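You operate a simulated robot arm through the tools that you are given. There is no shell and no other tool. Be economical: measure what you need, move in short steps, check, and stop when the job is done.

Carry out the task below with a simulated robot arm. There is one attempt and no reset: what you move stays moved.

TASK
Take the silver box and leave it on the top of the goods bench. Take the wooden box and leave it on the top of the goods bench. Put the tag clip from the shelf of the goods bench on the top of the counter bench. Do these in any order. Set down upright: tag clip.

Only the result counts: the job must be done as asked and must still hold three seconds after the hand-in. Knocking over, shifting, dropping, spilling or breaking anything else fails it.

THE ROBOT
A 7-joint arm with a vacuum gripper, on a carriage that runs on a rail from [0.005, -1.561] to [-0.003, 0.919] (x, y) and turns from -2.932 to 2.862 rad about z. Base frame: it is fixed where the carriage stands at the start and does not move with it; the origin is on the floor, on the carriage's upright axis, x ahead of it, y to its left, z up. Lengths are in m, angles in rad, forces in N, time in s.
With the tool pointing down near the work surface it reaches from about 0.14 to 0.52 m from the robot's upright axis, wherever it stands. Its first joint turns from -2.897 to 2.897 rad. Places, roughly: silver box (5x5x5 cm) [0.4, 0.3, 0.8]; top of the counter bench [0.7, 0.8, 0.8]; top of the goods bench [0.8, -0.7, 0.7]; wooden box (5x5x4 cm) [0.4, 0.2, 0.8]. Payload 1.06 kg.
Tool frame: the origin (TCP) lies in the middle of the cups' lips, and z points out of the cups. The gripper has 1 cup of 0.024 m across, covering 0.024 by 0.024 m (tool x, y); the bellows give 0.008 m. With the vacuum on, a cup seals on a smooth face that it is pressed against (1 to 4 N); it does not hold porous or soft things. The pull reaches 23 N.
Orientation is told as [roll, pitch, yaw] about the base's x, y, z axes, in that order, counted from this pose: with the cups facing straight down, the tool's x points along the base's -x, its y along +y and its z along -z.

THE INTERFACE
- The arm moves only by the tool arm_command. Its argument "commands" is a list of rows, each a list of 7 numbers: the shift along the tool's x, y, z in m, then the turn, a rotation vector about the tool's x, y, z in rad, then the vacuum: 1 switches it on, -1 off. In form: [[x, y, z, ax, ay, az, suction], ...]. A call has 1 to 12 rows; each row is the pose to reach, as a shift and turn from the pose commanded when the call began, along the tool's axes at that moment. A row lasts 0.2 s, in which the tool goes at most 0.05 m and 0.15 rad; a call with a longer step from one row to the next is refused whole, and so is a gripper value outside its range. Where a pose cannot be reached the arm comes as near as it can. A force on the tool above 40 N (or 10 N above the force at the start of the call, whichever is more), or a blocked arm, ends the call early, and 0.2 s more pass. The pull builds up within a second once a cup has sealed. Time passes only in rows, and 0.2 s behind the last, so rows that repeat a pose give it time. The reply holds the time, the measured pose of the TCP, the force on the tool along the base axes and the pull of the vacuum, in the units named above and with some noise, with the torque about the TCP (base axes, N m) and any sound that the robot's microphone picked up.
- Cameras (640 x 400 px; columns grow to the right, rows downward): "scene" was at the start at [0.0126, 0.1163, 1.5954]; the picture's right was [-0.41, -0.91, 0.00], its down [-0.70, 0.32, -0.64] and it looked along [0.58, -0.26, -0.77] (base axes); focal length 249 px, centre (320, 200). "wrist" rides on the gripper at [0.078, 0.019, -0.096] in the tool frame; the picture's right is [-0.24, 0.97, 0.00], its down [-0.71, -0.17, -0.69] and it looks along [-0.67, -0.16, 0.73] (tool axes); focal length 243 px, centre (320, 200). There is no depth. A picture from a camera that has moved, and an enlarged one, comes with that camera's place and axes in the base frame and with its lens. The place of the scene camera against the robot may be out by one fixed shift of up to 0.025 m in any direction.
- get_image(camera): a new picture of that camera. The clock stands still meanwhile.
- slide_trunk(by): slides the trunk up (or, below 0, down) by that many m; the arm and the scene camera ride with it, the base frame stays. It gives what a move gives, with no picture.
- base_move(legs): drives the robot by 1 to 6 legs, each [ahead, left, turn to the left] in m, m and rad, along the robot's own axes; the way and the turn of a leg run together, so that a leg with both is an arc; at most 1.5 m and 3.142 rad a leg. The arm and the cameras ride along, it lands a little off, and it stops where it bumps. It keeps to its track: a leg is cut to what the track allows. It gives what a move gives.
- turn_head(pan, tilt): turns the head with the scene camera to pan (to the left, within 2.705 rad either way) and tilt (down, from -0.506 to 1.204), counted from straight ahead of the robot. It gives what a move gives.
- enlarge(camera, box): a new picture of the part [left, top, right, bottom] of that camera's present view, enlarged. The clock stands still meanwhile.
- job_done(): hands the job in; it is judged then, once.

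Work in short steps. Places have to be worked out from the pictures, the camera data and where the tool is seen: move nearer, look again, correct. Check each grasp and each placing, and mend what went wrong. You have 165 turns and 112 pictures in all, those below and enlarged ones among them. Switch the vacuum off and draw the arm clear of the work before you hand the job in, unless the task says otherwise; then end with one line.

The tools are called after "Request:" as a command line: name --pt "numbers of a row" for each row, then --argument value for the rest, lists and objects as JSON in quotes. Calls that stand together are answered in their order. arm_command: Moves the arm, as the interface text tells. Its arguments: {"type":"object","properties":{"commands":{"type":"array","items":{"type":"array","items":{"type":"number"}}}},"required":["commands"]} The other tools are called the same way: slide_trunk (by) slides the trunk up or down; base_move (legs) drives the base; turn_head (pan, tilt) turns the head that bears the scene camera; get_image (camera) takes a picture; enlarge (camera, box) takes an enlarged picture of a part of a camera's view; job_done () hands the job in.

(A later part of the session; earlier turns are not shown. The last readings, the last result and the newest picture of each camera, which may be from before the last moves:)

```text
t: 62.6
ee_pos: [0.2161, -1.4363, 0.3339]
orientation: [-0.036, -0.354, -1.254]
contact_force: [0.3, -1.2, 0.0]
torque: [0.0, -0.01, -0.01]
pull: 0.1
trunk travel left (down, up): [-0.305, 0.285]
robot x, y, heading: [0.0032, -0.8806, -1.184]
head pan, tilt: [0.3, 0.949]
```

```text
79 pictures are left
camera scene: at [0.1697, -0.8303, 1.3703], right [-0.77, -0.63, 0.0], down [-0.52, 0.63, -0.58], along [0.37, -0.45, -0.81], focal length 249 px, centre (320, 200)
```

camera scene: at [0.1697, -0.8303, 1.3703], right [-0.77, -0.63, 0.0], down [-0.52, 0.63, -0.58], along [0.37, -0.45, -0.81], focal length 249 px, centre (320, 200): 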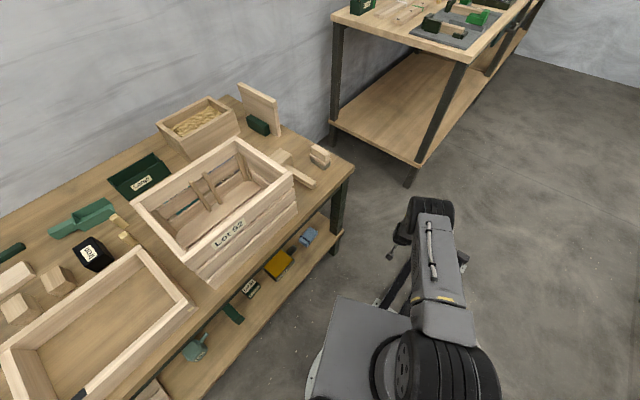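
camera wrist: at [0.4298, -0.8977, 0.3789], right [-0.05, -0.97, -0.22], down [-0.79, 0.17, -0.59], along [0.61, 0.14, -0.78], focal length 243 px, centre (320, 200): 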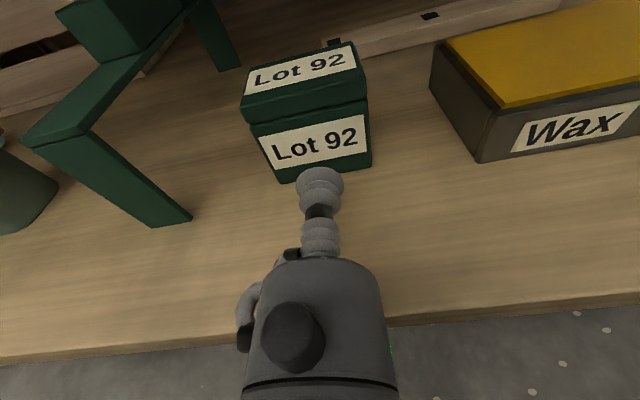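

It reaches with room to spare; the elbow is still too far forward, so I raise the trunk and stretch the arm further down.

Request:
slide_trunk --by 0.22

Request:
arm_command --pt "0.0155 0 0.042 0 0 0 -1" --pt "0.031 0 0.085 0 0 0 -1" --pt "0.0465 0 0.127 0 0 0 -1" --pt "0.062 0 0.169 0 0 0 -1" --pt "0.077 0 0.211 0 0 0 -1" --pt "0.077 0 0.211 0 0 0 -1"

Request:
get_image --camera "scene"

```text
t: 65.0
ee_pos: [0.215, -1.4383, 0.5552]
orientation: [-0.036, -0.353, -1.257]
contact_force: [0.2, 0.3, -0.3]
torque: [0.01, 0.0, -0.01]
pull: 0.2
trunk travel left (down, up): [-0.525, 0.065]
robot x, y, heading: [0.0016, -0.8804, -1.186]
head pan, tilt: [0.3, 0.949]
```

```text
t: 66.4
ee_pos: [0.1943, -1.4065, 0.4304]
orientation: [-0.037, -0.352, -1.255]
contact_force: [0.3, -1.3, 0.3]
torque: [-0.02, 0.0, -0.02]
pull: 0.0
out of reach, approached as far as the arm can: row 3, 4, 5, 6
trunk travel left (down, up): [-0.525, 0.065]
robot x, y, heading: [-0.0014, -0.8796, -1.178]
head pan, tilt: [0.3, 0.949]
```

```text
78 pictures are left
camera scene: at [0.1697, -0.8304, 1.5903], right [-0.77, -0.63, 0.0], down [-0.52, 0.63, -0.58], along [0.37, -0.45, -0.81], focal length 249 px, centre (320, 200)
```

scene: 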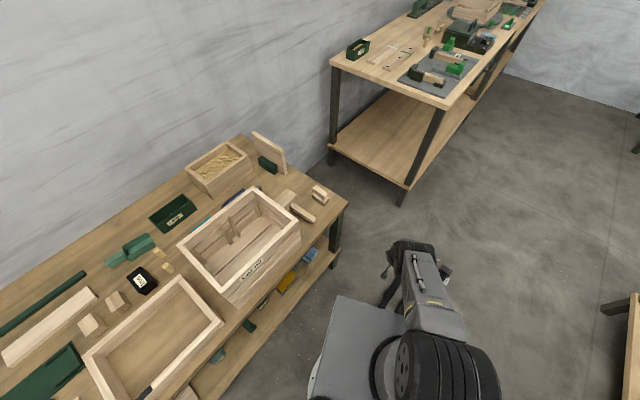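

At trunk zero the arm is stretched out before z 0.33. I look closely at where the elbow is here.

Request:
enlarge --camera "scene" --box '[300, 220, 500, 400]'

```text
2.22 times, centred on (400, 310) of scene
camera zoom: at [0.1697, -0.8304, 1.5903], right [-0.77, -0.63, 0.0], down [-0.52, 0.63, -0.58], along [0.37, -0.45, -0.81], focal length 553 px, centre (142, -44)
```

zoom: 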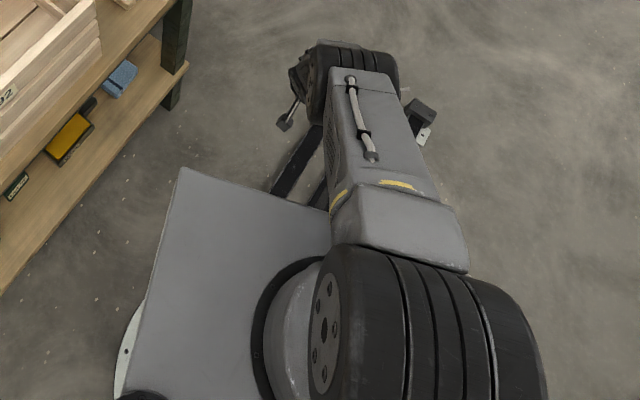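

Reaching the clip nearly vertically would bring the elbow against the bench. A flatter tool (about 1 rad from vertical) keeps wrist and elbow outside, so I'll use it to press lightly on the clip's top and draw it toward the shelf's front edge. First I take that posture here.

Request:
arm_command --pt "0.0064 0 -0.0404 0 0 0 -1" --pt "0.0127 0 -0.081 0 0 0 -1" --pt "0.019 0 -0.121 0 0 0 -1" --pt "0.0255 0 -0.162 0 0 0 -1" --pt "0.032 0 -0.202 0 0 0 -1" --pt "0.038 0 -0.243 0 0 0 -1" --pt "0.0446 0 -0.283 0 0 0 -1" --pt "0.0446 0 -0.283 0 -0.13 0 -1" --pt "0.0446 0 -0.283 0 -0.26 0 -1" --pt "0.0446 0 -0.283 0 -0.4 0 -1" --pt "0.0446 0 -0.283 0 -0.53 0 -1" --pt "0.0446 0 -0.283 0 -0.65 0 -1"

Request:
slide_trunk --by -0.35

Request:
get_image --camera "scene"

```text
t: 69.0
ee_pos: [0.1654, -1.2736, 0.6845]
orientation: [-0.064, -1.005, -1.212]
contact_force: [-0.3, -0.2, -0.1]
torque: [-0.01, 0.0, 0.0]
pull: 0.1
trunk travel left (down, up): [-0.525, 0.065]
robot x, y, heading: [0.0047, -0.8827, -1.186]
head pan, tilt: [0.3, 0.949]
```

```text
t: 72.4
ee_pos: [0.1657, -1.2742, 0.3344]
orientation: [-0.065, -1.002, -1.214]
contact_force: [0.1, 0.1, -0.5]
torque: [-0.01, -0.02, -0.03]
pull: 0.0
trunk travel left (down, up): [-0.175, 0.415]
robot x, y, heading: [0.0037, -0.8838, -1.181]
head pan, tilt: [0.3, 0.949]
```

```text
76 pictures are left
camera scene: at [0.1697, -0.8303, 1.2403], right [-0.77, -0.63, 0.0], down [-0.52, 0.63, -0.58], along [0.37, -0.45, -0.81], focal length 249 px, centre (320, 200)
```

scene: 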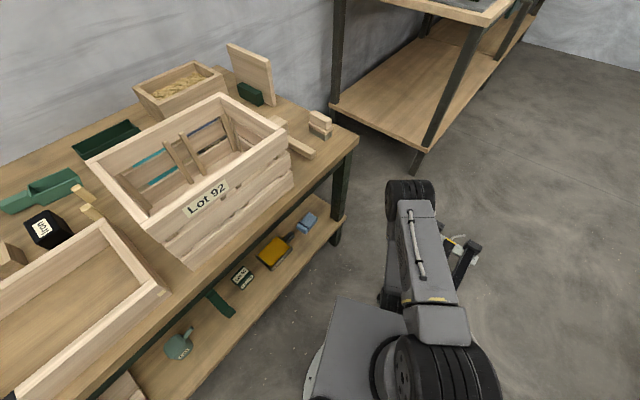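

The elbow is out ahead again in this posture. The earlier camera-up roll forced the elbow to the side, so I roll the tool to get that arrangement, keeping this tilt.

Request:
arm_command --pt "0 0 0 0 0 0.15 -1" --pt "0 0 0 0 0 0.3 -1" --pt "0 0 0 0 0 0.45 -1" --pt "0 0 0 0 0 0.6 -1" --pt "0 0 0 0 0 0.75 -1" --pt "0 0 0 0 0 0.9 -1" --pt "0 0 0 0 0 1.05 -1" --pt "0 0 0 0 0 1.2 -1" --pt "0 0 0 0 0 1.35 -1" --pt "0 0 0 0 0 1.5 -1" --pt "0 0 0 0 0 1.57 -1" --pt "0 0 0 0 0 1.57 -1"

Request:
arm_command --pt "0 0 0 0 0 0.15 -1" --pt "0 0 0 0 0 0.3 -1" --pt "0 0 0 0 0 0.45 -1" --pt "0 0 0 0 0 0.6 -1" --pt "0 0 0 0 0 0.75 -1" --pt "0 0 0 0 0 0.9 -1" --pt "0 0 0 0 0 1.05 -1" --pt "0 0 0 0 0 1.2 -1" --pt "0 0 0 0 0 1.35 -1" --pt "0 0 0 0 0 1.5 -1" --pt "0 0 0 0 0 1.57 -1" --pt "0 0 0 0 0 1.57 -1"

Request:
get_image --camera "scene"

```text
t: 75.0
ee_pos: [0.1646, -1.274, 0.3346]
orientation: [1.004, -0.034, -2.837]
contact_force: [-0.5, -0.5, 0.1]
torque: [0.01, -0.03, -0.03]
pull: 0.1
trunk travel left (down, up): [-0.175, 0.415]
robot x, y, heading: [0.0029, -0.8824, -1.187]
head pan, tilt: [0.3, 0.949]
```

```text
t: 77.6
ee_pos: [0.1656, -1.2741, 0.3337]
orientation: [0.064, 1.001, 1.928]
contact_force: [0.0, 0.1, 0.3]
torque: [-0.01, 0.0, -0.01]
pull: 0.0
trunk travel left (down, up): [-0.175, 0.415]
robot x, y, heading: [0.0021, -0.8857, -1.184]
head pan, tilt: [0.3, 0.949]
```

```text
75 pictures are left
camera scene: at [0.1697, -0.8303, 1.2403], right [-0.77, -0.63, 0.0], down [-0.52, 0.63, -0.58], along [0.37, -0.45, -0.81], focal length 249 px, centre (320, 200)
```

scene: 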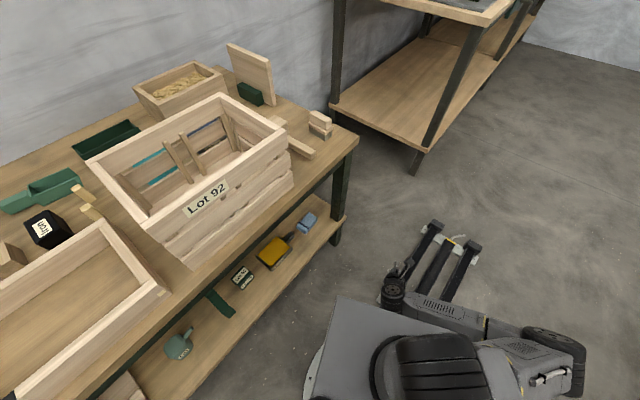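

Now the elbow is low and to the side. I rehearse the reach of 0.59 m and try to steepen the tool from there.

Request:
arm_command --pt "0.023 0 0.036 0 0 0 -1" --pt "0.046 0 0.072 0 0 0 -1" --pt "0.069 0 0.108 0 0 0 -1" --pt "0.092 0 0.143 0 0 0 -1" --pt "0.092 0 0.143 0 -0.15 0 -1" --pt "0.092 0 0.143 0 -0.3 0 -1" --pt "0.092 0 0.143 0 -0.45 0 -1" --pt "0.092 0 0.143 0 -0.6 0 -1" --pt "0.092 0 0.143 0 -0.6 0 -1"

Request:
get_image --camera "scene"

```text
t: 79.6
ee_pos: [0.2163, -1.4371, 0.3346]
orientation: [0.039, 0.401, 1.892]
contact_force: [-0.2, -0.4, -0.2]
torque: [0.03, 0.02, 0.0]
pull: 0.0
trunk travel left (down, up): [-0.175, 0.415]
robot x, y, heading: [0.004, -0.8843, -1.184]
head pan, tilt: [0.3, 0.949]
```

```text
74 pictures are left
camera scene: at [0.1697, -0.8303, 1.2403], right [-0.77, -0.63, 0.0], down [-0.52, 0.63, -0.58], along [0.37, -0.45, -0.81], focal length 249 px, centre (320, 200)
```

scene: 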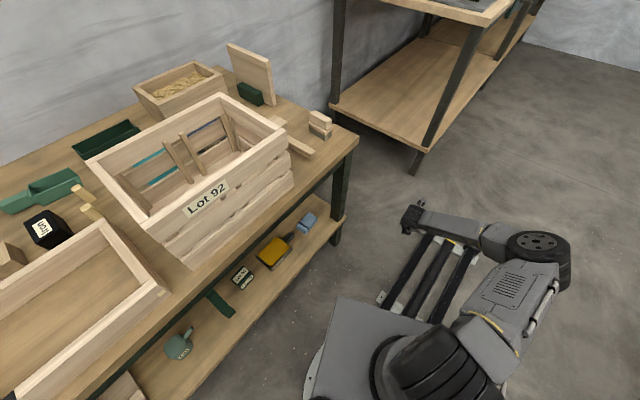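

Excellent: the reach works at only 0.4 rad from vertical with the forearm low and sideways. The elbow would come near the bench's right leg, so I'll stand further left and reach diagonally. That needs r ≈ 0.63; I rehearse it with the trunk lower.

Request:
arm_command --pt "0.0285 0 -0.031 0 0 0 -1" --pt "0.057 0 -0.063 0 0 0 -1" --pt "0.0854 0 -0.094 0 0 0 -1" --pt "0.0854 0 -0.094 0 0 0 -1"

Request:
slide_trunk --by -0.12

Request:
get_image --camera "scene"

Request:
get_image --camera "wrist"

```text
t: 80.6
ee_pos: [0.2299, -1.4766, 0.4546]
orientation: [0.038, 0.403, 1.889]
contact_force: [-0.8, -0.1, 0.0]
torque: [-0.01, 0.03, 0.02]
pull: 0.1
trunk travel left (down, up): [-0.175, 0.415]
robot x, y, heading: [0.0052, -0.887, -1.182]
head pan, tilt: [0.3, 0.949]
```

```text
t: 82.1
ee_pos: [0.2299, -1.4766, 0.3344]
orientation: [0.04, 0.403, 1.89]
contact_force: [-0.8, 0.0, -0.2]
torque: [0.01, -0.03, -0.01]
pull: 0.0
trunk travel left (down, up): [-0.055, 0.535]
robot x, y, heading: [0.0012, -0.8829, -1.181]
head pan, tilt: [0.3, 0.949]
```

```text
73 pictures are left
camera scene: at [0.1697, -0.8303, 1.1203], right [-0.77, -0.63, 0.0], down [-0.52, 0.63, -0.58], along [0.37, -0.45, -0.81], focal length 249 px, centre (320, 200)
```

scene: 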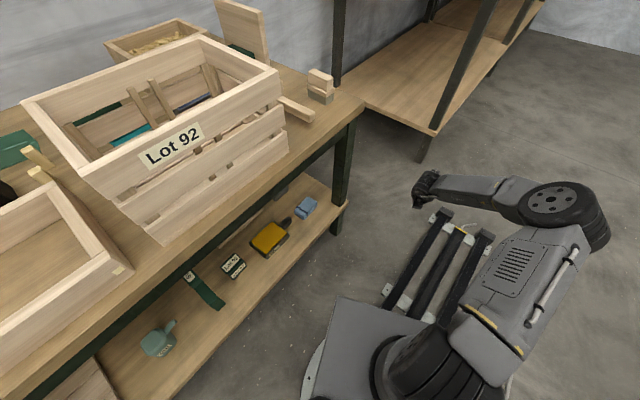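

```text
72 pictures are left
camera wrist: at [0.2262, -1.5146, 0.4531], right [-0.99, -0.09, -0.06], down [-0.1, 0.93, 0.35], along [0.02, 0.35, -0.94], focal length 243 px, centre (320, 200)
```

wrist: 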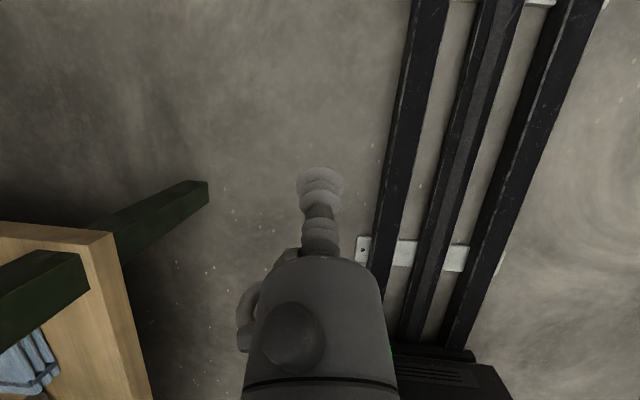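

This works too, but a lower trunk lifts the elbow, so I return to the higher trunk. I then retract to r ≈ 0.45 and drive to y ≈ -0.65 with the heading near -0.37, so that the arm points at the clip.

Request:
slide_trunk --by 0.12

Request:
arm_command --pt "-0.037 0 0.0 0 0 0 -1" --pt "-0.074 0 0.0 0 0 0 -1" --pt "-0.111 0 0.0 0 0 0 -1" --pt "-0.15 0 0.0 0 0 0 -1" --pt "-0.185 0 0.0 0 0 0 -1" --pt "-0.185 0 0 0 0 0 -1"

Request:
base_move --legs '[[-0.2167, 0.0882, 0]]'

Request:
get_image --camera "scene"

```text
t: 83.6
ee_pos: [0.2306, -1.4775, 0.455]
orientation: [0.039, 0.404, 1.891]
contact_force: [0.1, -0.7, -0.3]
torque: [0.01, -0.01, -0.01]
pull: 0.0
trunk travel left (down, up): [-0.175, 0.415]
robot x, y, heading: [0.0044, -0.8808, -1.181]
head pan, tilt: [0.3, 0.949]
```

```text
t: 85.0
ee_pos: [0.178, -1.3152, 0.3817]
orientation: [0.038, 0.402, 1.89]
contact_force: [-0.2, 0.1, -0.4]
torque: [0.03, -0.01, -0.01]
pull: 0.0
trunk travel left (down, up): [-0.175, 0.415]
robot x, y, heading: [0.0032, -0.8827, -1.186]
head pan, tilt: [0.3, 0.949]
```

```text
t: 86.7
ee_pos: [0.1791, -1.0832, 0.3818]
orientation: [0.039, 0.404, 1.893]
contact_force: [-0.4, -0.2, -1.0]
torque: [-0.01, -0.01, 0.02]
pull: 0.1
trunk travel left (down, up): [-0.175, 0.415]
robot x, y, heading: [0.0016, -0.6476, -1.181]
head pan, tilt: [0.3, 0.949]
```

```text
71 pictures are left
camera scene: at [0.1687, -0.598, 1.2403], right [-0.77, -0.64, 0.0], down [-0.52, 0.63, -0.58], along [0.37, -0.45, -0.81], focal length 249 px, centre (320, 200)
```

scene: 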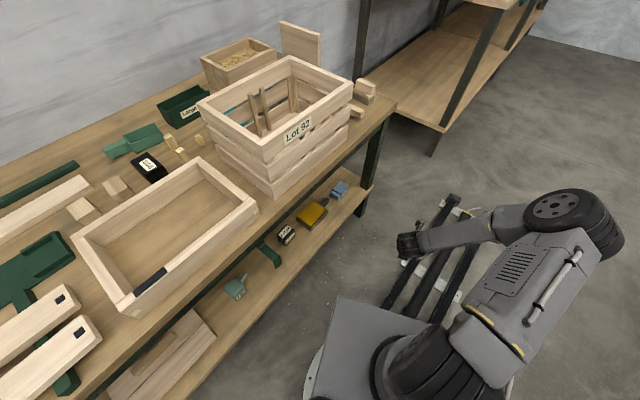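

Retracted, the elbow rides rather high and near the bench. I raise the trunk 0.15 m and lower the arm by the same, to drop the elbow.

Request:
slide_trunk --by 0.15

Request:
arm_command --pt "-0.0146 0 0.0345 0 0 0 -1" --pt "-0.029 0 0.069 0 0 0 -1" --pt "-0.044 0 0.1036 0 0 0 -1" --pt "-0.0584 0 0.138 0 0 0 -1" --pt "-0.0584 0 0.138 0 0 0 -1"

Request:
get_image --camera "scene"

```text
t: 88.5
ee_pos: [0.1783, -1.0838, 0.5326]
orientation: [0.038, 0.403, 1.893]
contact_force: [0.4, 0.4, -0.9]
torque: [0.02, -0.02, -0.02]
pull: 0.2
trunk travel left (down, up): [-0.325, 0.265]
robot x, y, heading: [-0.0025, -0.6497, -1.181]
head pan, tilt: [0.3, 0.949]
```

```text
t: 89.7
ee_pos: [0.1749, -1.0857, 0.3816]
orientation: [0.038, 0.404, 1.895]
contact_force: [0.0, -0.1, -0.5]
torque: [0.0, 0.0, 0.02]
pull: 0.0
trunk travel left (down, up): [-0.325, 0.265]
robot x, y, heading: [0.0016, -0.6548, -1.178]
head pan, tilt: [0.3, 0.949]
```

```text
70 pictures are left
camera scene: at [0.1687, -0.598, 1.3903], right [-0.77, -0.64, 0.0], down [-0.52, 0.63, -0.58], along [0.37, -0.45, -0.81], focal length 249 px, centre (320, 200)
```

scene: 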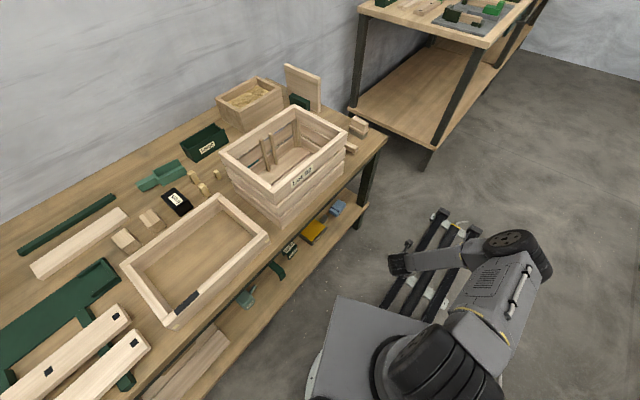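

Working out the arm's geometry from these views, the elbow sits near 0.36 m ahead of and about 0.2 m right of the axis. With heading -0.37 it stays at x ≈ 0.26–0.3, clear of the bench. I lower slightly and turn toward the clip.

Request:
slide_trunk --by -0.03

Request:
base_move --legs '[[0, 0, 0.6]]'

Request:
get_image --camera "scene"

Request:
get_image --camera "wrist"

```text
t: 90.4
ee_pos: [0.1741, -1.0857, 0.3524]
orientation: [0.038, 0.402, 1.894]
contact_force: [0.5, -0.5, 0.5]
torque: [-0.02, 0.01, 0.04]
pull: 0.0
trunk travel left (down, up): [-0.295, 0.295]
robot x, y, heading: [0.004, -0.6515, -1.174]
head pan, tilt: [0.3, 0.949]
```

```text
t: 92.5
ee_pos: [0.3886, -0.9149, 0.3519]
orientation: [0.039, 0.403, 2.494]
contact_force: [0.2, -0.2, -0.2]
torque: [-0.03, 0.01, -0.02]
pull: 0.0
trunk travel left (down, up): [-0.295, 0.295]
robot x, y, heading: [0.0068, -0.6503, -0.584]
head pan, tilt: [0.3, 0.949]
```

```text
69 pictures are left
camera scene: at [0.1081, -0.5158, 1.3603], right [-0.28, -0.96, 0.0], down [-0.78, 0.23, -0.58], along [0.56, -0.16, -0.81], focal length 249 px, centre (320, 200)
```

scene: 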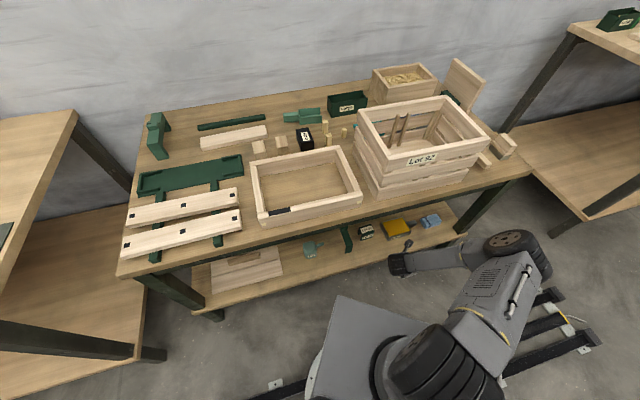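

```text
68 pictures are left
camera wrist: at [0.4067, -0.9468, 0.4707], right [-0.77, -0.63, -0.06], down [-0.61, 0.71, 0.35], along [-0.18, 0.3, -0.94], focal length 243 px, centre (320, 200)
```

wrist: 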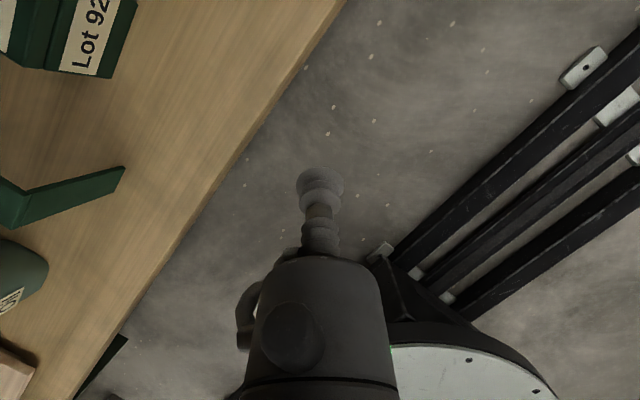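

All clear. I finish the turn to about -0.37 and re-measure the clip.

Request:
base_move --legs '[[0, 0, 0.21]]'

Request:
get_image --camera "wrist"

Request:
enlarge --camera "scene" --box '[280, 150, 600, 350]'

```text
t: 93.7
ee_pos: [0.4358, -0.8264, 0.3525]
orientation: [0.038, 0.403, 2.705]
contact_force: [-0.2, 0.3, -0.7]
torque: [0.0, 0.0, -0.01]
pull: 0.1
trunk travel left (down, up): [-0.295, 0.295]
robot x, y, heading: [0.0034, -0.6503, -0.373]
head pan, tilt: [0.3, 0.949]
```

```text
67 pictures are left
camera wrist: at [0.4596, -0.8554, 0.4707], right [-0.62, -0.78, -0.06], down [-0.75, 0.57, 0.35], along [-0.24, 0.26, -0.94], focal length 243 px, centre (320, 200)
```

wrist: 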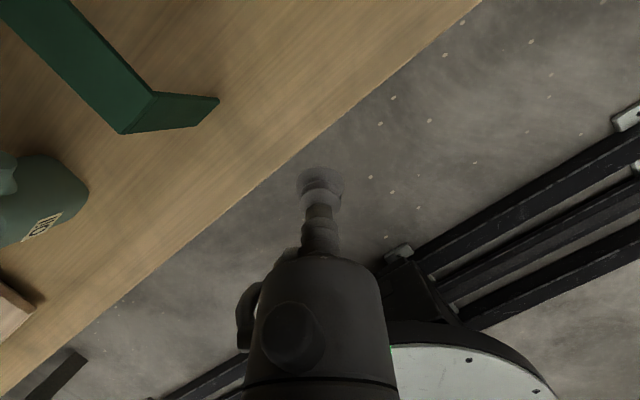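

```text
2.00 times, centred on (440, 250) of scene
camera zoom: at [0.0765, -0.4973, 1.3603], right [-0.07, -1.0, 0.0], down [-0.81, 0.06, -0.58], along [0.58, -0.04, -0.81], focal length 498 px, centre (80, 100)
```

zoom: 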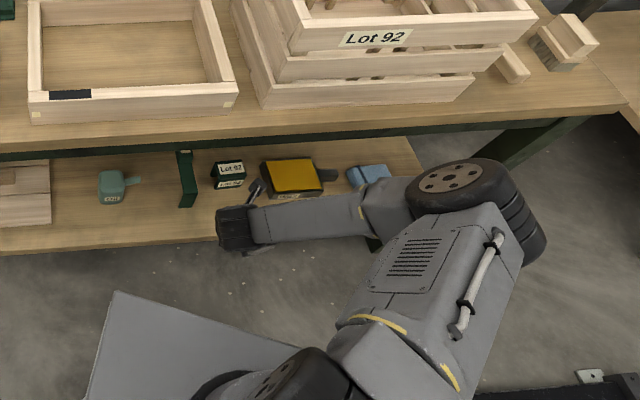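

Elbow x ≈ 0.28, clear. I advance about 11 cm toward the clip at z 0.35.

Request:
arm_command --pt "0.034 -0.003 0.0143 0 0 0 -1" --pt "0.068 -0.006 0.0285 0 0 0 -1" --pt "0.1013 -0.01 0.0428 0 0 0 -1" --pt "0.1013 -0.01 0.0428 0 0 0 -1"

Request:
get_image --camera "wrist"

Request:
enlarge --camera "scene" --box '[280, 150, 600, 350]'

```text
t: 94.7
ee_pos: [0.5403, -0.867, 0.3511]
orientation: [0.038, 0.402, 2.702]
contact_force: [0.8, 0.2, 0.0]
torque: [0.0, -0.01, 0.02]
pull: 0.0
trunk travel left (down, up): [-0.295, 0.295]
robot x, y, heading: [0.0016, -0.6514, -0.37]
head pan, tilt: [0.3, 0.949]
```

```text
65 pictures are left
camera wrist: at [0.5646, -0.8957, 0.4693], right [-0.62, -0.78, -0.06], down [-0.75, 0.57, 0.35], along [-0.24, 0.26, -0.94], focal length 243 px, centre (320, 200)
```

wrist: 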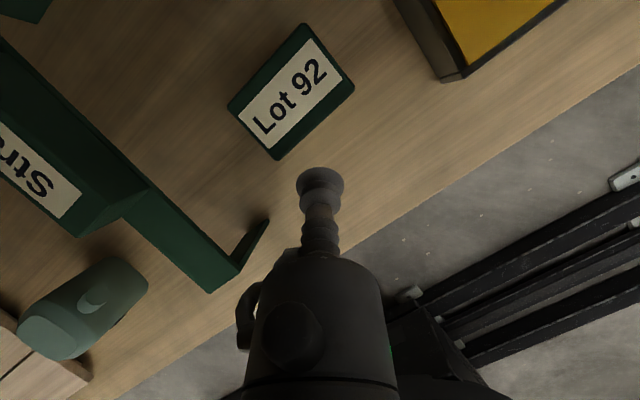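

```text
2.00 times, centred on (440, 250) of scene
camera zoom: at [0.0766, -0.4972, 1.3603], right [-0.07, -1.0, 0.0], down [-0.81, 0.06, -0.58], along [0.58, -0.04, -0.81], focal length 498 px, centre (80, 100)
```

zoom: 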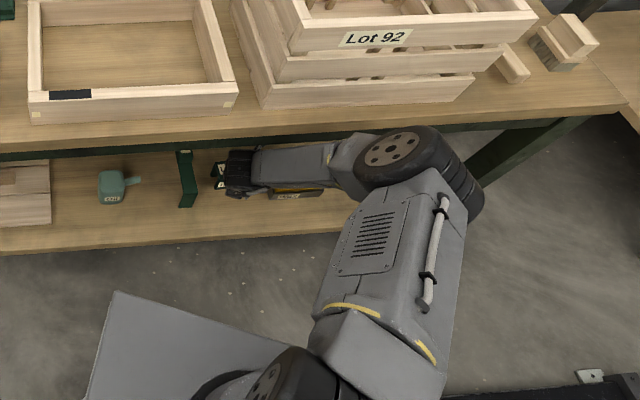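

The wrist camera gives the clip's top centre at (0.587, -0.881), but the forearm passes close to the bench edge. I back out, raise the trunk 6 cm for a straighter, lower arm, and re-enter.

Request:
arm_command --pt "-0.034 0.003 -0.0143 0 0 0 -1" --pt "-0.068 0.006 -0.0285 0 0 0 -1" --pt "-0.1013 0.01 -0.0428 0 0 0 -1" --pt "-0.1013 0.01 -0.0428 0 0 0 -1"

Request:
slide_trunk --by 0.06

Request:
arm_command --pt "-0.012 0 0.0276 0 0 0 -1" --pt "-0.0233 0 0.0553 0 0 0 -1" --pt "0.0107 -0.003 0.0696 0 0 0 -1" --pt "0.0447 -0.006 0.0838 0 0 0 -1" --pt "0.078 -0.01 0.098 0 0 0 -1" --pt "0.078 -0.01 0.098 0 0 0 -1"

Request:
enlarge --camera "scene" --box '[280, 150, 600, 350]'

```text
t: 95.7
ee_pos: [0.4349, -0.8262, 0.3513]
orientation: [0.039, 0.403, 2.704]
contact_force: [-0.1, -0.5, 0.1]
torque: [-0.03, 0.0, -0.01]
pull: 0.1
trunk travel left (down, up): [-0.295, 0.295]
robot x, y, heading: [0.0014, -0.6522, -0.373]
head pan, tilt: [0.3, 0.949]
```

```text
t: 96.7
ee_pos: [0.4359, -0.8265, 0.4102]
orientation: [0.038, 0.403, 2.703]
contact_force: [-0.3, -0.1, -0.2]
torque: [0.03, -0.02, -0.03]
pull: 0.0
trunk travel left (down, up): [-0.355, 0.235]
robot x, y, heading: [-0.0007, -0.6497, -0.374]
head pan, tilt: [0.3, 0.949]
```

```text
t: 98.0
ee_pos: [0.5378, -0.8681, 0.3537]
orientation: [0.039, 0.403, 2.703]
contact_force: [-0.8, 0.2, -0.2]
torque: [0.02, -0.04, -0.04]
pull: 0.0
trunk travel left (down, up): [-0.355, 0.235]
robot x, y, heading: [-0.0023, -0.6493, -0.367]
head pan, tilt: [0.3, 0.949]
```

```text
2.00 times, centred on (440, 250) of scene
camera zoom: at [0.0766, -0.4972, 1.4203], right [-0.07, -1.0, 0.0], down [-0.81, 0.06, -0.58], along [0.58, -0.04, -0.81], focal length 498 px, centre (80, 100)
```

zoom: 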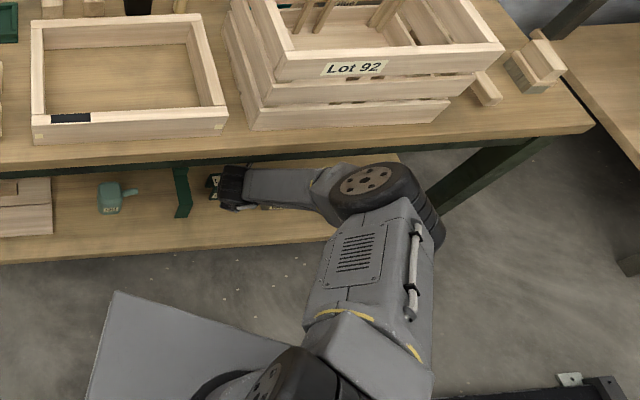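

The arm is straighter now, and at full reach it will straighten and drop further. I move above the clip's top at z ≈ 0.345.

Request:
arm_command --pt "0.0212 -0.0045 0.0138 0 0 0 -1" --pt "0.0425 -0.009 0.0277 0 0 0 -1" --pt "0.0425 -0.009 0.0277 0 0 0 -1"

Request:
get_image --camera "wrist"

Request:
enlarge --camera "scene" --box '[280, 150, 600, 350]'

```text
t: 98.8
ee_pos: [0.5864, -0.881, 0.3427]
orientation: [0.038, 0.401, 2.703]
contact_force: [-0.5, -0.4, 0.0]
torque: [-0.01, -0.03, 0.01]
pull: 0.0
trunk travel left (down, up): [-0.355, 0.235]
robot x, y, heading: [0.0033, -0.6532, -0.371]
head pan, tilt: [0.3, 0.949]
```

```text
62 pictures are left
camera wrist: at [0.6098, -0.9091, 0.4614], right [-0.62, -0.78, -0.06], down [-0.75, 0.57, 0.35], along [-0.24, 0.26, -0.94], focal length 243 px, centre (320, 200)
```

wrist: 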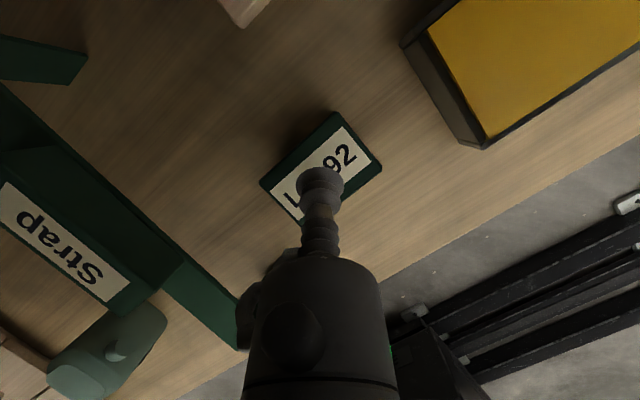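

```text
2.00 times, centred on (440, 250) of scene
camera zoom: at [0.075, -0.4969, 1.4202], right [-0.07, -1.0, 0.0], down [-0.81, 0.06, -0.58], along [0.58, -0.04, -0.81], focal length 498 px, centre (80, 100)
```

zoom: 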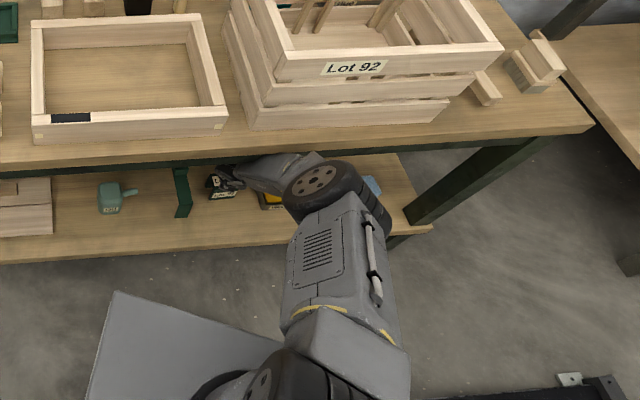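

In place, with no contact. I go down with the vacuum on in 4–6 mm steps.

Request:
arm_command --pt "-0.0039 0 0.0092 0 0 0 1" --pt "-0.0062 0 0.0147 0 0 0 1" --pt "-0.0078 0 0.0184 0 0 0 1" --pt "-0.009 0 0.0212 0 0 0 1" --pt "-0.009 0 0.0212 0 0 0 1"

```text
t: 100.0
ee_pos: [0.5875, -0.8819, 0.3198]
orientation: [0.038, 0.402, 2.704]
contact_force: [1.3, -0.3, 5.9]
torque: [0.02, 0.07, 0.04]
pull: 0.1
trunk travel left (down, up): [-0.355, 0.235]
robot x, y, heading: [0.0017, -0.6526, -0.375]
head pan, tilt: [0.3, 0.949]
```

Contact with 6 N but no seal, so the tilt is too large. I lift slightly, steepen by 0.25 rad and press again.

Request:
arm_command --pt "0.0039 0 -0.0092 0 0 0 -1" --pt "0.0039 0 -0.0092 0 -0.12 0 -1" --pt "0.0039 0 -0.0092 0 -0.25 0 -1" --pt "0.0039 0 -0.0092 0 -0.25 0 -1"

Request:
enlarge --camera "scene" --box '[280, 150, 600, 350]'

```text
t: 101.0
ee_pos: [0.57, -0.8849, 0.3223]
orientation: [0.049, 0.151, 2.684]
contact_force: [0.1, -0.5, 0.4]
torque: [0.01, 0.0, -0.02]
pull: 0.0
out of reach, approached as far as the arm can: row 3, 4
trunk travel left (down, up): [-0.355, 0.235]
robot x, y, heading: [-0.001, -0.6508, -0.372]
head pan, tilt: [0.3, 0.949]
```

```text
2.00 times, centred on (440, 250) of scene
camera zoom: at [0.0739, -0.4989, 1.4201], right [-0.07, -1.0, 0.0], down [-0.81, 0.06, -0.58], along [0.58, -0.04, -0.81], focal length 498 px, centre (80, 100)
```

zoom: 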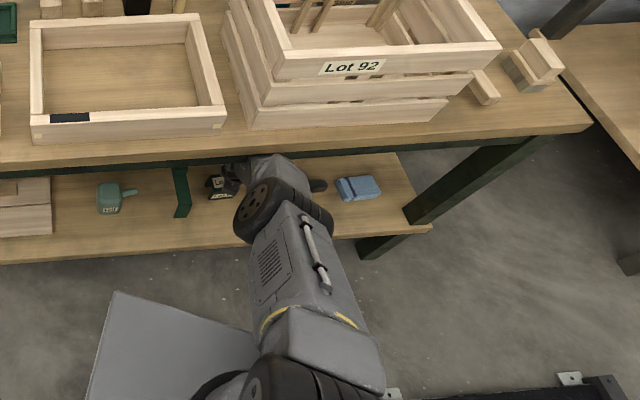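

The arm is at full stretch here. I raise the tool 3.5 cm and drop the trunk 4 cm, then look again.

Request:
arm_command --pt "0.0053 0 -0.0346 0 0 0 -1" --pt "0.0053 0 -0.0346 0 0 0 -1"

Request:
slide_trunk --by -0.025

Request:
get_image --camera "wrist"

```text
t: 101.4
ee_pos: [0.5406, -0.8656, 0.3104]
orientation: [0.046, 0.091, 2.709]
contact_force: [-3.7, -8.1, 30.0]
torque: [0.22, -0.19, 0.02]
pull: 0.0
trunk travel left (down, up): [-0.355, 0.235]
robot x, y, heading: [0.0005, -0.6529, -0.374]
head pan, tilt: [0.3, 0.949]
stopped in row 1: the force on the tool passed its limit at 77 N (the readings are from after the stop); the commanded pose is now the measured one
```

```text
t: 101.8
ee_pos: [0.5473, -0.8677, 0.3111]
orientation: [0.043, 0.102, 2.704]
contact_force: [-9.1, 5.6, 57.2]
torque: [-0.02, -0.17, 0.04]
pull: 0.1
trunk travel left (down, up): [-0.347, 0.243]
robot x, y, heading: [0.0007, -0.6544, -0.371]
head pan, tilt: [0.3, 0.949]
stopped: the force on the tool passed its limit at 66 N (the readings are from after the stop); the commanded pose is now the measured one
```

```text
59 pictures are left
camera wrist: at [0.6017, -0.9099, 0.4149], right [-0.63, -0.78, 0.02], down [-0.62, 0.51, 0.6], along [-0.48, 0.37, -0.8], focal length 243 px, centre (320, 200)
```

wrist: 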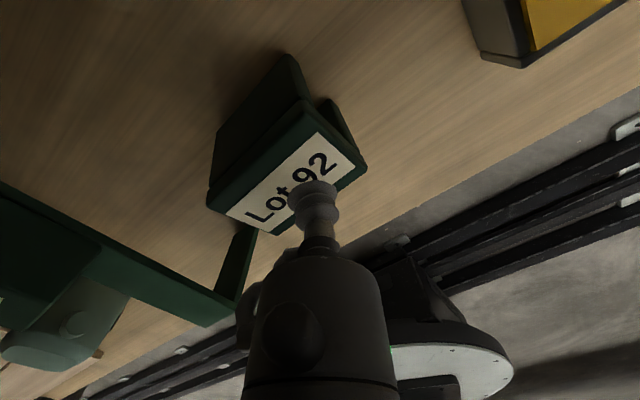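

An IK jump near full stretch pressed the tool down on the clip at 57 N. I relieve it by moving straight up in small steps.

Request:
arm_command --pt "0 0 -0.005 0 0 0 -1" --pt "0 0 -0.012 0 0 0 -1" --pt "0 0 -0.02 0 0 0 -1" --pt "0 0 -0.02 0 0 0 -1"

Request:
get_image --camera "wrist"

Request:
enlarge --camera "scene" --box '[280, 150, 600, 350]'

```text
t: 102.2
ee_pos: [0.5429, -0.8674, 0.3121]
orientation: [0.05, 0.097, 2.709]
contact_force: [-12.3, -2.6, 61.5]
torque: [0.17, -0.23, 0.07]
pull: 0.1
trunk travel left (down, up): [-0.347, 0.243]
robot x, y, heading: [0.0, -0.6479, -0.376]
head pan, tilt: [0.3, 0.949]
stopped in row 1: the force on the tool passed its limit at 72 N (the readings are from after the stop); the commanded pose is now the measured one
```

```text
58 pictures are left
camera wrist: at [0.5987, -0.9091, 0.4135], right [-0.62, -0.78, 0.02], down [-0.61, 0.51, 0.6], along [-0.48, 0.36, -0.8], focal length 243 px, centre (320, 200)
```

wrist: 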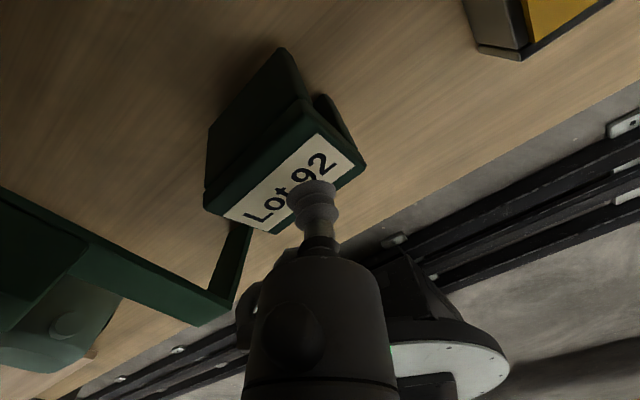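

```text
2.00 times, centred on (440, 250) of scene
camera zoom: at [0.0723, -0.4938, 1.4127], right [-0.07, -1.0, 0.0], down [-0.81, 0.06, -0.58], along [0.58, -0.04, -0.81], focal length 498 px, centre (80, 100)
```

zoom: 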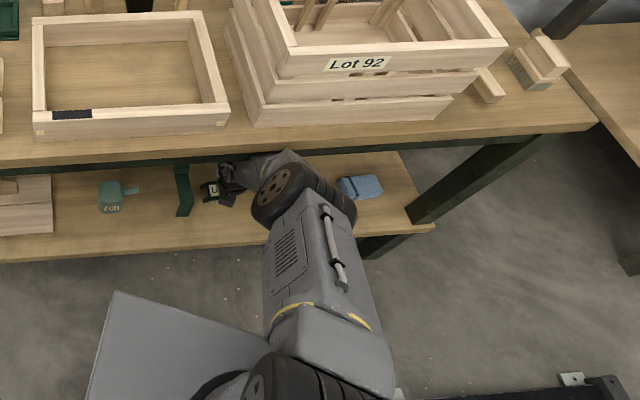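

The clip leans slightly toward the robot under the pressure. I lift rigidly with the trunk instead, so that it can settle back.

Request:
slide_trunk --by 0.02

Request:
get_image --camera "wrist"

```text
t: 102.8
ee_pos: [0.5285, -0.8612, 0.3122]
orientation: [0.045, 0.063, 2.708]
contact_force: [-1.1, -1.5, 4.8]
torque: [0.05, -0.09, -0.03]
pull: 0.0
trunk travel left (down, up): [-0.367, 0.223]
robot x, y, heading: [0.0024, -0.6516, -0.371]
head pan, tilt: [0.3, 0.949]
```

```text
56 pictures are left
camera wrist: at [0.5879, -0.9054, 0.4128], right [-0.62, -0.78, 0.03], down [-0.6, 0.5, 0.63], along [-0.51, 0.38, -0.78], focal length 243 px, centre (320, 200)
```

wrist: 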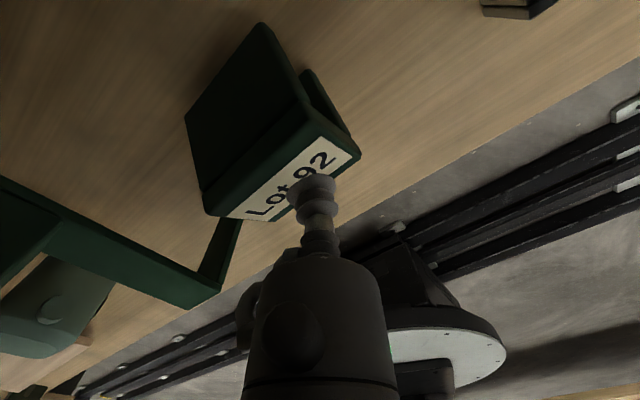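

The clip leans about 0.5 rad toward the robot, held by the cup. I push its top gently back and slightly up, to set it upright.

Request:
arm_command --pt "0.008 0 -0.001 0 0 0 -1" --pt "0.016 0 -0.003 0 0 0 -1" --pt "0.024 0 -0.006 0 0 0 -1"

Request:
get_image --camera "wrist"

```text
t: 103.7
ee_pos: [0.5526, -0.8715, 0.3243]
orientation: [0.04, 0.068, 2.705]
contact_force: [0.3, 0.8, -0.8]
torque: [-0.02, 0.0, -0.01]
pull: 0.1
trunk travel left (down, up): [-0.367, 0.223]
robot x, y, heading: [0.0085, -0.6519, -0.372]
head pan, tilt: [0.3, 0.949]
```

```text
55 pictures are left
camera wrist: at [0.61, -0.9167, 0.425], right [-0.63, -0.78, 0.02], down [-0.6, 0.5, 0.63], along [-0.5, 0.38, -0.78], focal length 243 px, centre (320, 200)
```

wrist: 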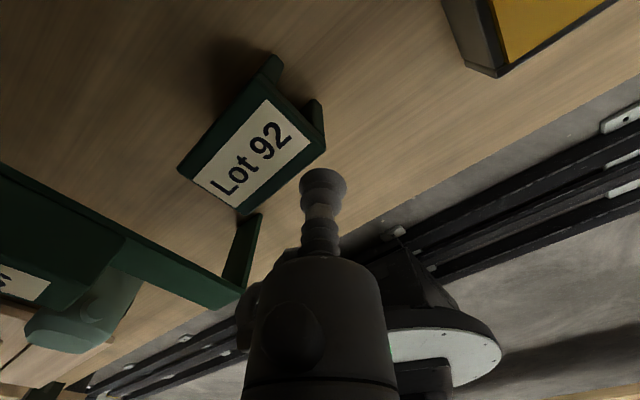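

The clip is upright and free again, its label centre near (0.586, -0.859). I retreat 5 cm, raise the tool and lower the trunk 5 cm for more reach margin.

Request:
arm_command --pt "-0.005 0 -0.02 0 0 0 -1" --pt "-0.03 0 -0.04 0 0 0 -1" --pt "-0.05 0 -0.05 0 0.06 0 -1" --pt "-0.05 0 -0.05 0 0.12 0 -1" --pt "-0.05 0 -0.05 0 0.12 0 -1"

Request:
slide_trunk --by -0.035

Request:
enlarge --camera "scene" --box '[280, 150, 600, 350]'

```text
t: 105.0
ee_pos: [0.4541, -0.8658, 0.3514]
orientation: [0.072, 0.129, 2.672]
contact_force: [0.2, 0.6, -0.5]
torque: [-0.04, 0.01, -0.01]
pull: 0.1
trunk travel left (down, up): [-0.367, 0.223]
robot x, y, heading: [0.0013, -0.6519, -0.384]
head pan, tilt: [0.3, 0.949]
stopped in row 5: the arm was blocked; the commanded pose is now the measured one
```

```text
t: 105.8
ee_pos: [0.4639, -0.8628, 0.3172]
orientation: [0.069, 0.138, 2.681]
contact_force: [-0.1, 0.2, -0.1]
torque: [0.01, 0.02, 0.04]
pull: 0.1
trunk travel left (down, up): [-0.332, 0.258]
robot x, y, heading: [0.0032, -0.6488, -0.385]
head pan, tilt: [0.3, 0.949]
```

```text
2.00 times, centred on (440, 250) of scene
camera zoom: at [0.0782, -0.4976, 1.397], right [-0.08, -1.0, 0.0], down [-0.81, 0.07, -0.58], along [0.58, -0.05, -0.81], focal length 498 px, centre (80, 100)
```

zoom: 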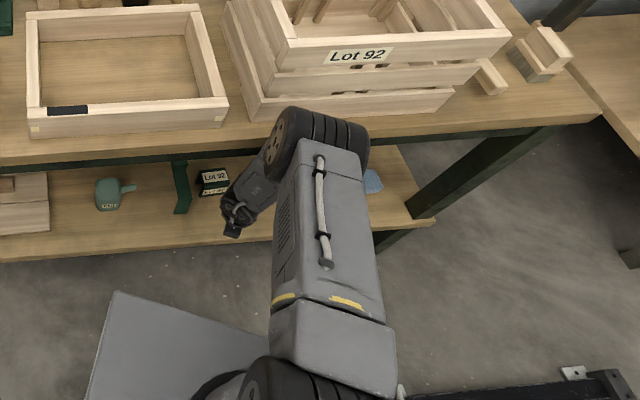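

The arm flipped elbow-forward and met the bench edge lightly. I swing the base away to the right at once, which takes both tool and elbow clear.

Request:
base_move --legs '[[0, 0, -0.8]]'

Request:
get_image --camera "scene"

```text
t: 108.3
ee_pos: [0.1702, -1.1288, 0.3153]
orientation: [0.072, 0.137, 1.881]
contact_force: [0.2, 0.3, 0.2]
torque: [0.0, -0.03, 0.0]
pull: 0.1
trunk travel left (down, up): [-0.332, 0.258]
robot x, y, heading: [0.0016, -0.6517, -1.185]
head pan, tilt: [0.3, 0.949]
```

```text
53 pictures are left
camera scene: at [0.1689, -0.5981, 1.3973], right [-0.77, -0.64, 0.0], down [-0.52, 0.63, -0.58], along [0.37, -0.45, -0.81], focal length 249 px, centre (320, 200)
```

scene: 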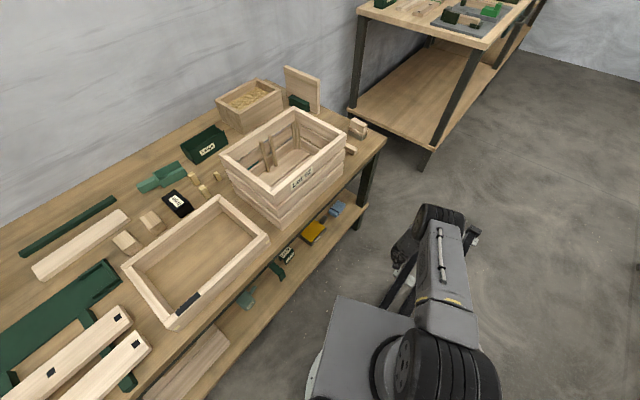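

The crate and everything on the bench look unmoved. I restore the side-elbow posture: flatten the tool to about 1 rad tilt here in the free aisle.

Request:
arm_command --pt "-0.01 0 -0.02 0 0.1 0 -1" --pt "-0.03 0 -0.04 0 0.24 0 -1" --pt "-0.05 0 -0.06 0 0.38 0 -1" --pt "-0.06 0 -0.07 0 0.52 0 -1" --pt "-0.07 0 -0.07 0 0.66 0 -1" --pt "-0.07 0 -0.07 0 0.8 0 -1" --pt "-0.07 0 -0.07 0 0.87 0 -1" --pt "-0.07 0 -0.07 0 0.87 0 -1"

Request:
get_image --camera "scene"

```text
t: 110.2
ee_pos: [0.2499, -1.0121, 0.4893]
orientation: [0.127, 0.96, 1.771]
contact_force: [0.2, -0.2, 0.0]
torque: [0.04, 0.01, 0.04]
pull: 0.0
out of reach, approached as far as the arm can: row 3, 4, 5, 6, 7, 8
trunk travel left (down, up): [-0.332, 0.258]
robot x, y, heading: [0.001, -0.6541, -1.182]
head pan, tilt: [0.3, 0.949]
stopped in row 8: the arm was blocked; the commanded pose is now the measured one
```

```text
52 pictures are left
camera scene: at [0.1689, -0.5983, 1.3974], right [-0.77, -0.64, 0.0], down [-0.52, 0.63, -0.58], along [0.37, -0.45, -0.81], focal length 249 px, centre (320, 200)
```

scene: 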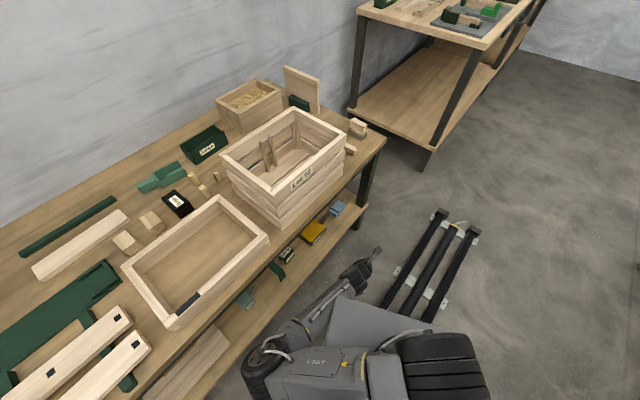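

The elbow has gone over to the left side. I extend forward in free space to see whether the arm sorts itself out.

Request:
arm_command --pt "0.014 0.012 0.034 0 0 0 -1" --pt "0.028 0.024 0.068 0 0 0 -1" --pt "0.042 0.037 0.102 0 0 0 -1" --pt "0.056 0.049 0.136 0 0 0 -1" --pt "0.07 0.061 0.17 0 0 0 -1" --pt "0.07 0.061 0.17 0 -0.15 0 -1" --pt "0.07 0.061 0.17 0 -0.3 0 -1" --pt "0.07 0.061 0.17 0 -0.45 0 -1" --pt "0.07 0.061 0.17 0 -0.55 0 -1" --pt "0.07 0.061 0.17 0 -0.55 0 -1"

Request:
get_image --camera "scene"

```text
t: 112.3
ee_pos: [0.2036, -1.1992, 0.4556]
orientation: [0.082, 0.412, 1.7]
contact_force: [0.9, 0.7, 0.6]
torque: [-0.06, 0.0, -0.01]
pull: 0.1
out of reach, approached as far as the arm can: row 1, 2, 3, 4, 5, 6
trunk travel left (down, up): [-0.332, 0.258]
robot x, y, heading: [0.0028, -0.6546, -1.179]
head pan, tilt: [0.3, 0.949]
```

```text
51 pictures are left
camera scene: at [0.1688, -0.5983, 1.3974], right [-0.77, -0.64, 0.0], down [-0.52, 0.63, -0.58], along [0.37, -0.45, -0.81], focal length 249 px, centre (320, 200)
```

scene: 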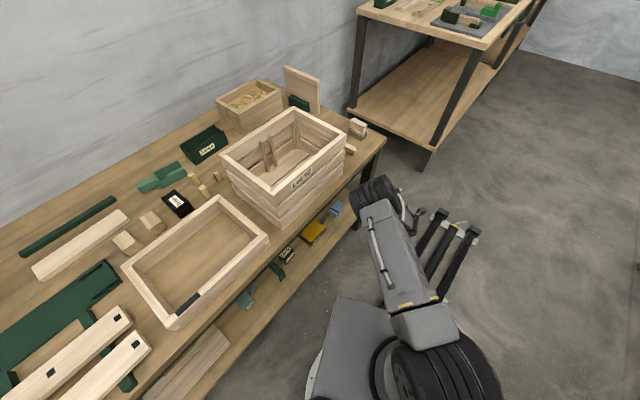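

The elbow now sits left of centre. I unroll the tool, and will repeat the posture sequence that put the elbow on the right.

Request:
arm_command --pt "0 0 0 0 0 -0.15 -1" --pt "0 0 0 0 0 -0.3 -1" --pt "0 0 0 0 0 -0.45 -1" --pt "0 0 0 0 0 -0.6 -1" --pt "0 0 0 0 0 -0.75 -1" --pt "0 0 0 0 0 -0.9 -1" --pt "0 0 0 0 0 -1.05 -1" --pt "0 0 0 0 0 -1.2 -1" --pt "0 0 0 0 0 -1.35 -1" --pt "0 0 0 0 0 -1.5 -1" --pt "0 0 0 0 0 -1.57 -1" --pt "0 0 0 0 0 -1.57 -1"

Request:
arm_command --pt "0 0 0 0 0 -0.15 -1" --pt "0 0 0 0 0 -0.3 -1" --pt "0 0 0 0 0 -0.45 -1" --pt "0 0 0 0 0 -0.6 -1" --pt "0 0 0 0 0 -0.75 -1" --pt "0 0 0 0 0 -0.9 -1" --pt "0 0 0 0 0 -1.05 -1" --pt "0 0 0 0 0 -1.2 -1" --pt "0 0 0 0 0 -1.35 -1" --pt "0 0 0 0 0 -1.5 -1" --pt "0 0 0 0 0 -1.57 -1" --pt "0 0 0 0 0 -1.57 -1"

Request:
get_image --camera "scene"

```text
t: 115.0
ee_pos: [0.2041, -1.1975, 0.4565]
orientation: [0.415, -0.074, -3.043]
contact_force: [-0.8, 0.6, -0.6]
torque: [0.02, -0.01, 0.01]
pull: 0.0
trunk travel left (down, up): [-0.332, 0.258]
robot x, y, heading: [0.004, -0.6509, -1.179]
head pan, tilt: [0.3, 0.949]
```

```text
t: 117.5
ee_pos: [0.2044, -1.2, 0.4554]
orientation: [-0.081, -0.414, -1.441]
contact_force: [0.6, -0.2, 0.8]
torque: [0.01, 0.03, 0.01]
pull: 0.0
trunk travel left (down, up): [-0.332, 0.258]
robot x, y, heading: [0.0045, -0.6494, -1.181]
head pan, tilt: [0.3, 0.949]
```

```text
50 pictures are left
camera scene: at [0.1689, -0.5983, 1.3973], right [-0.77, -0.64, 0.0], down [-0.52, 0.63, -0.58], along [0.37, -0.45, -0.81], focal length 249 px, centre (320, 200)
```

scene: 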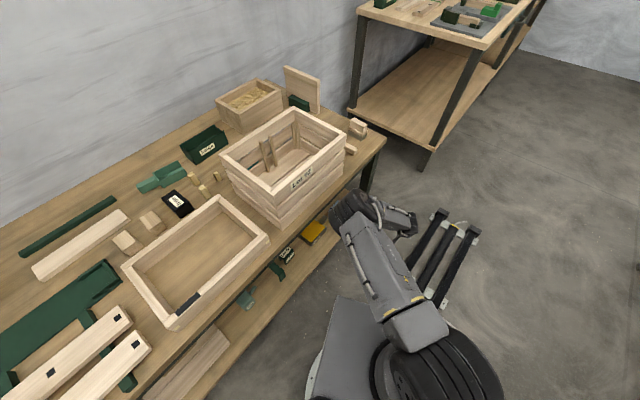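

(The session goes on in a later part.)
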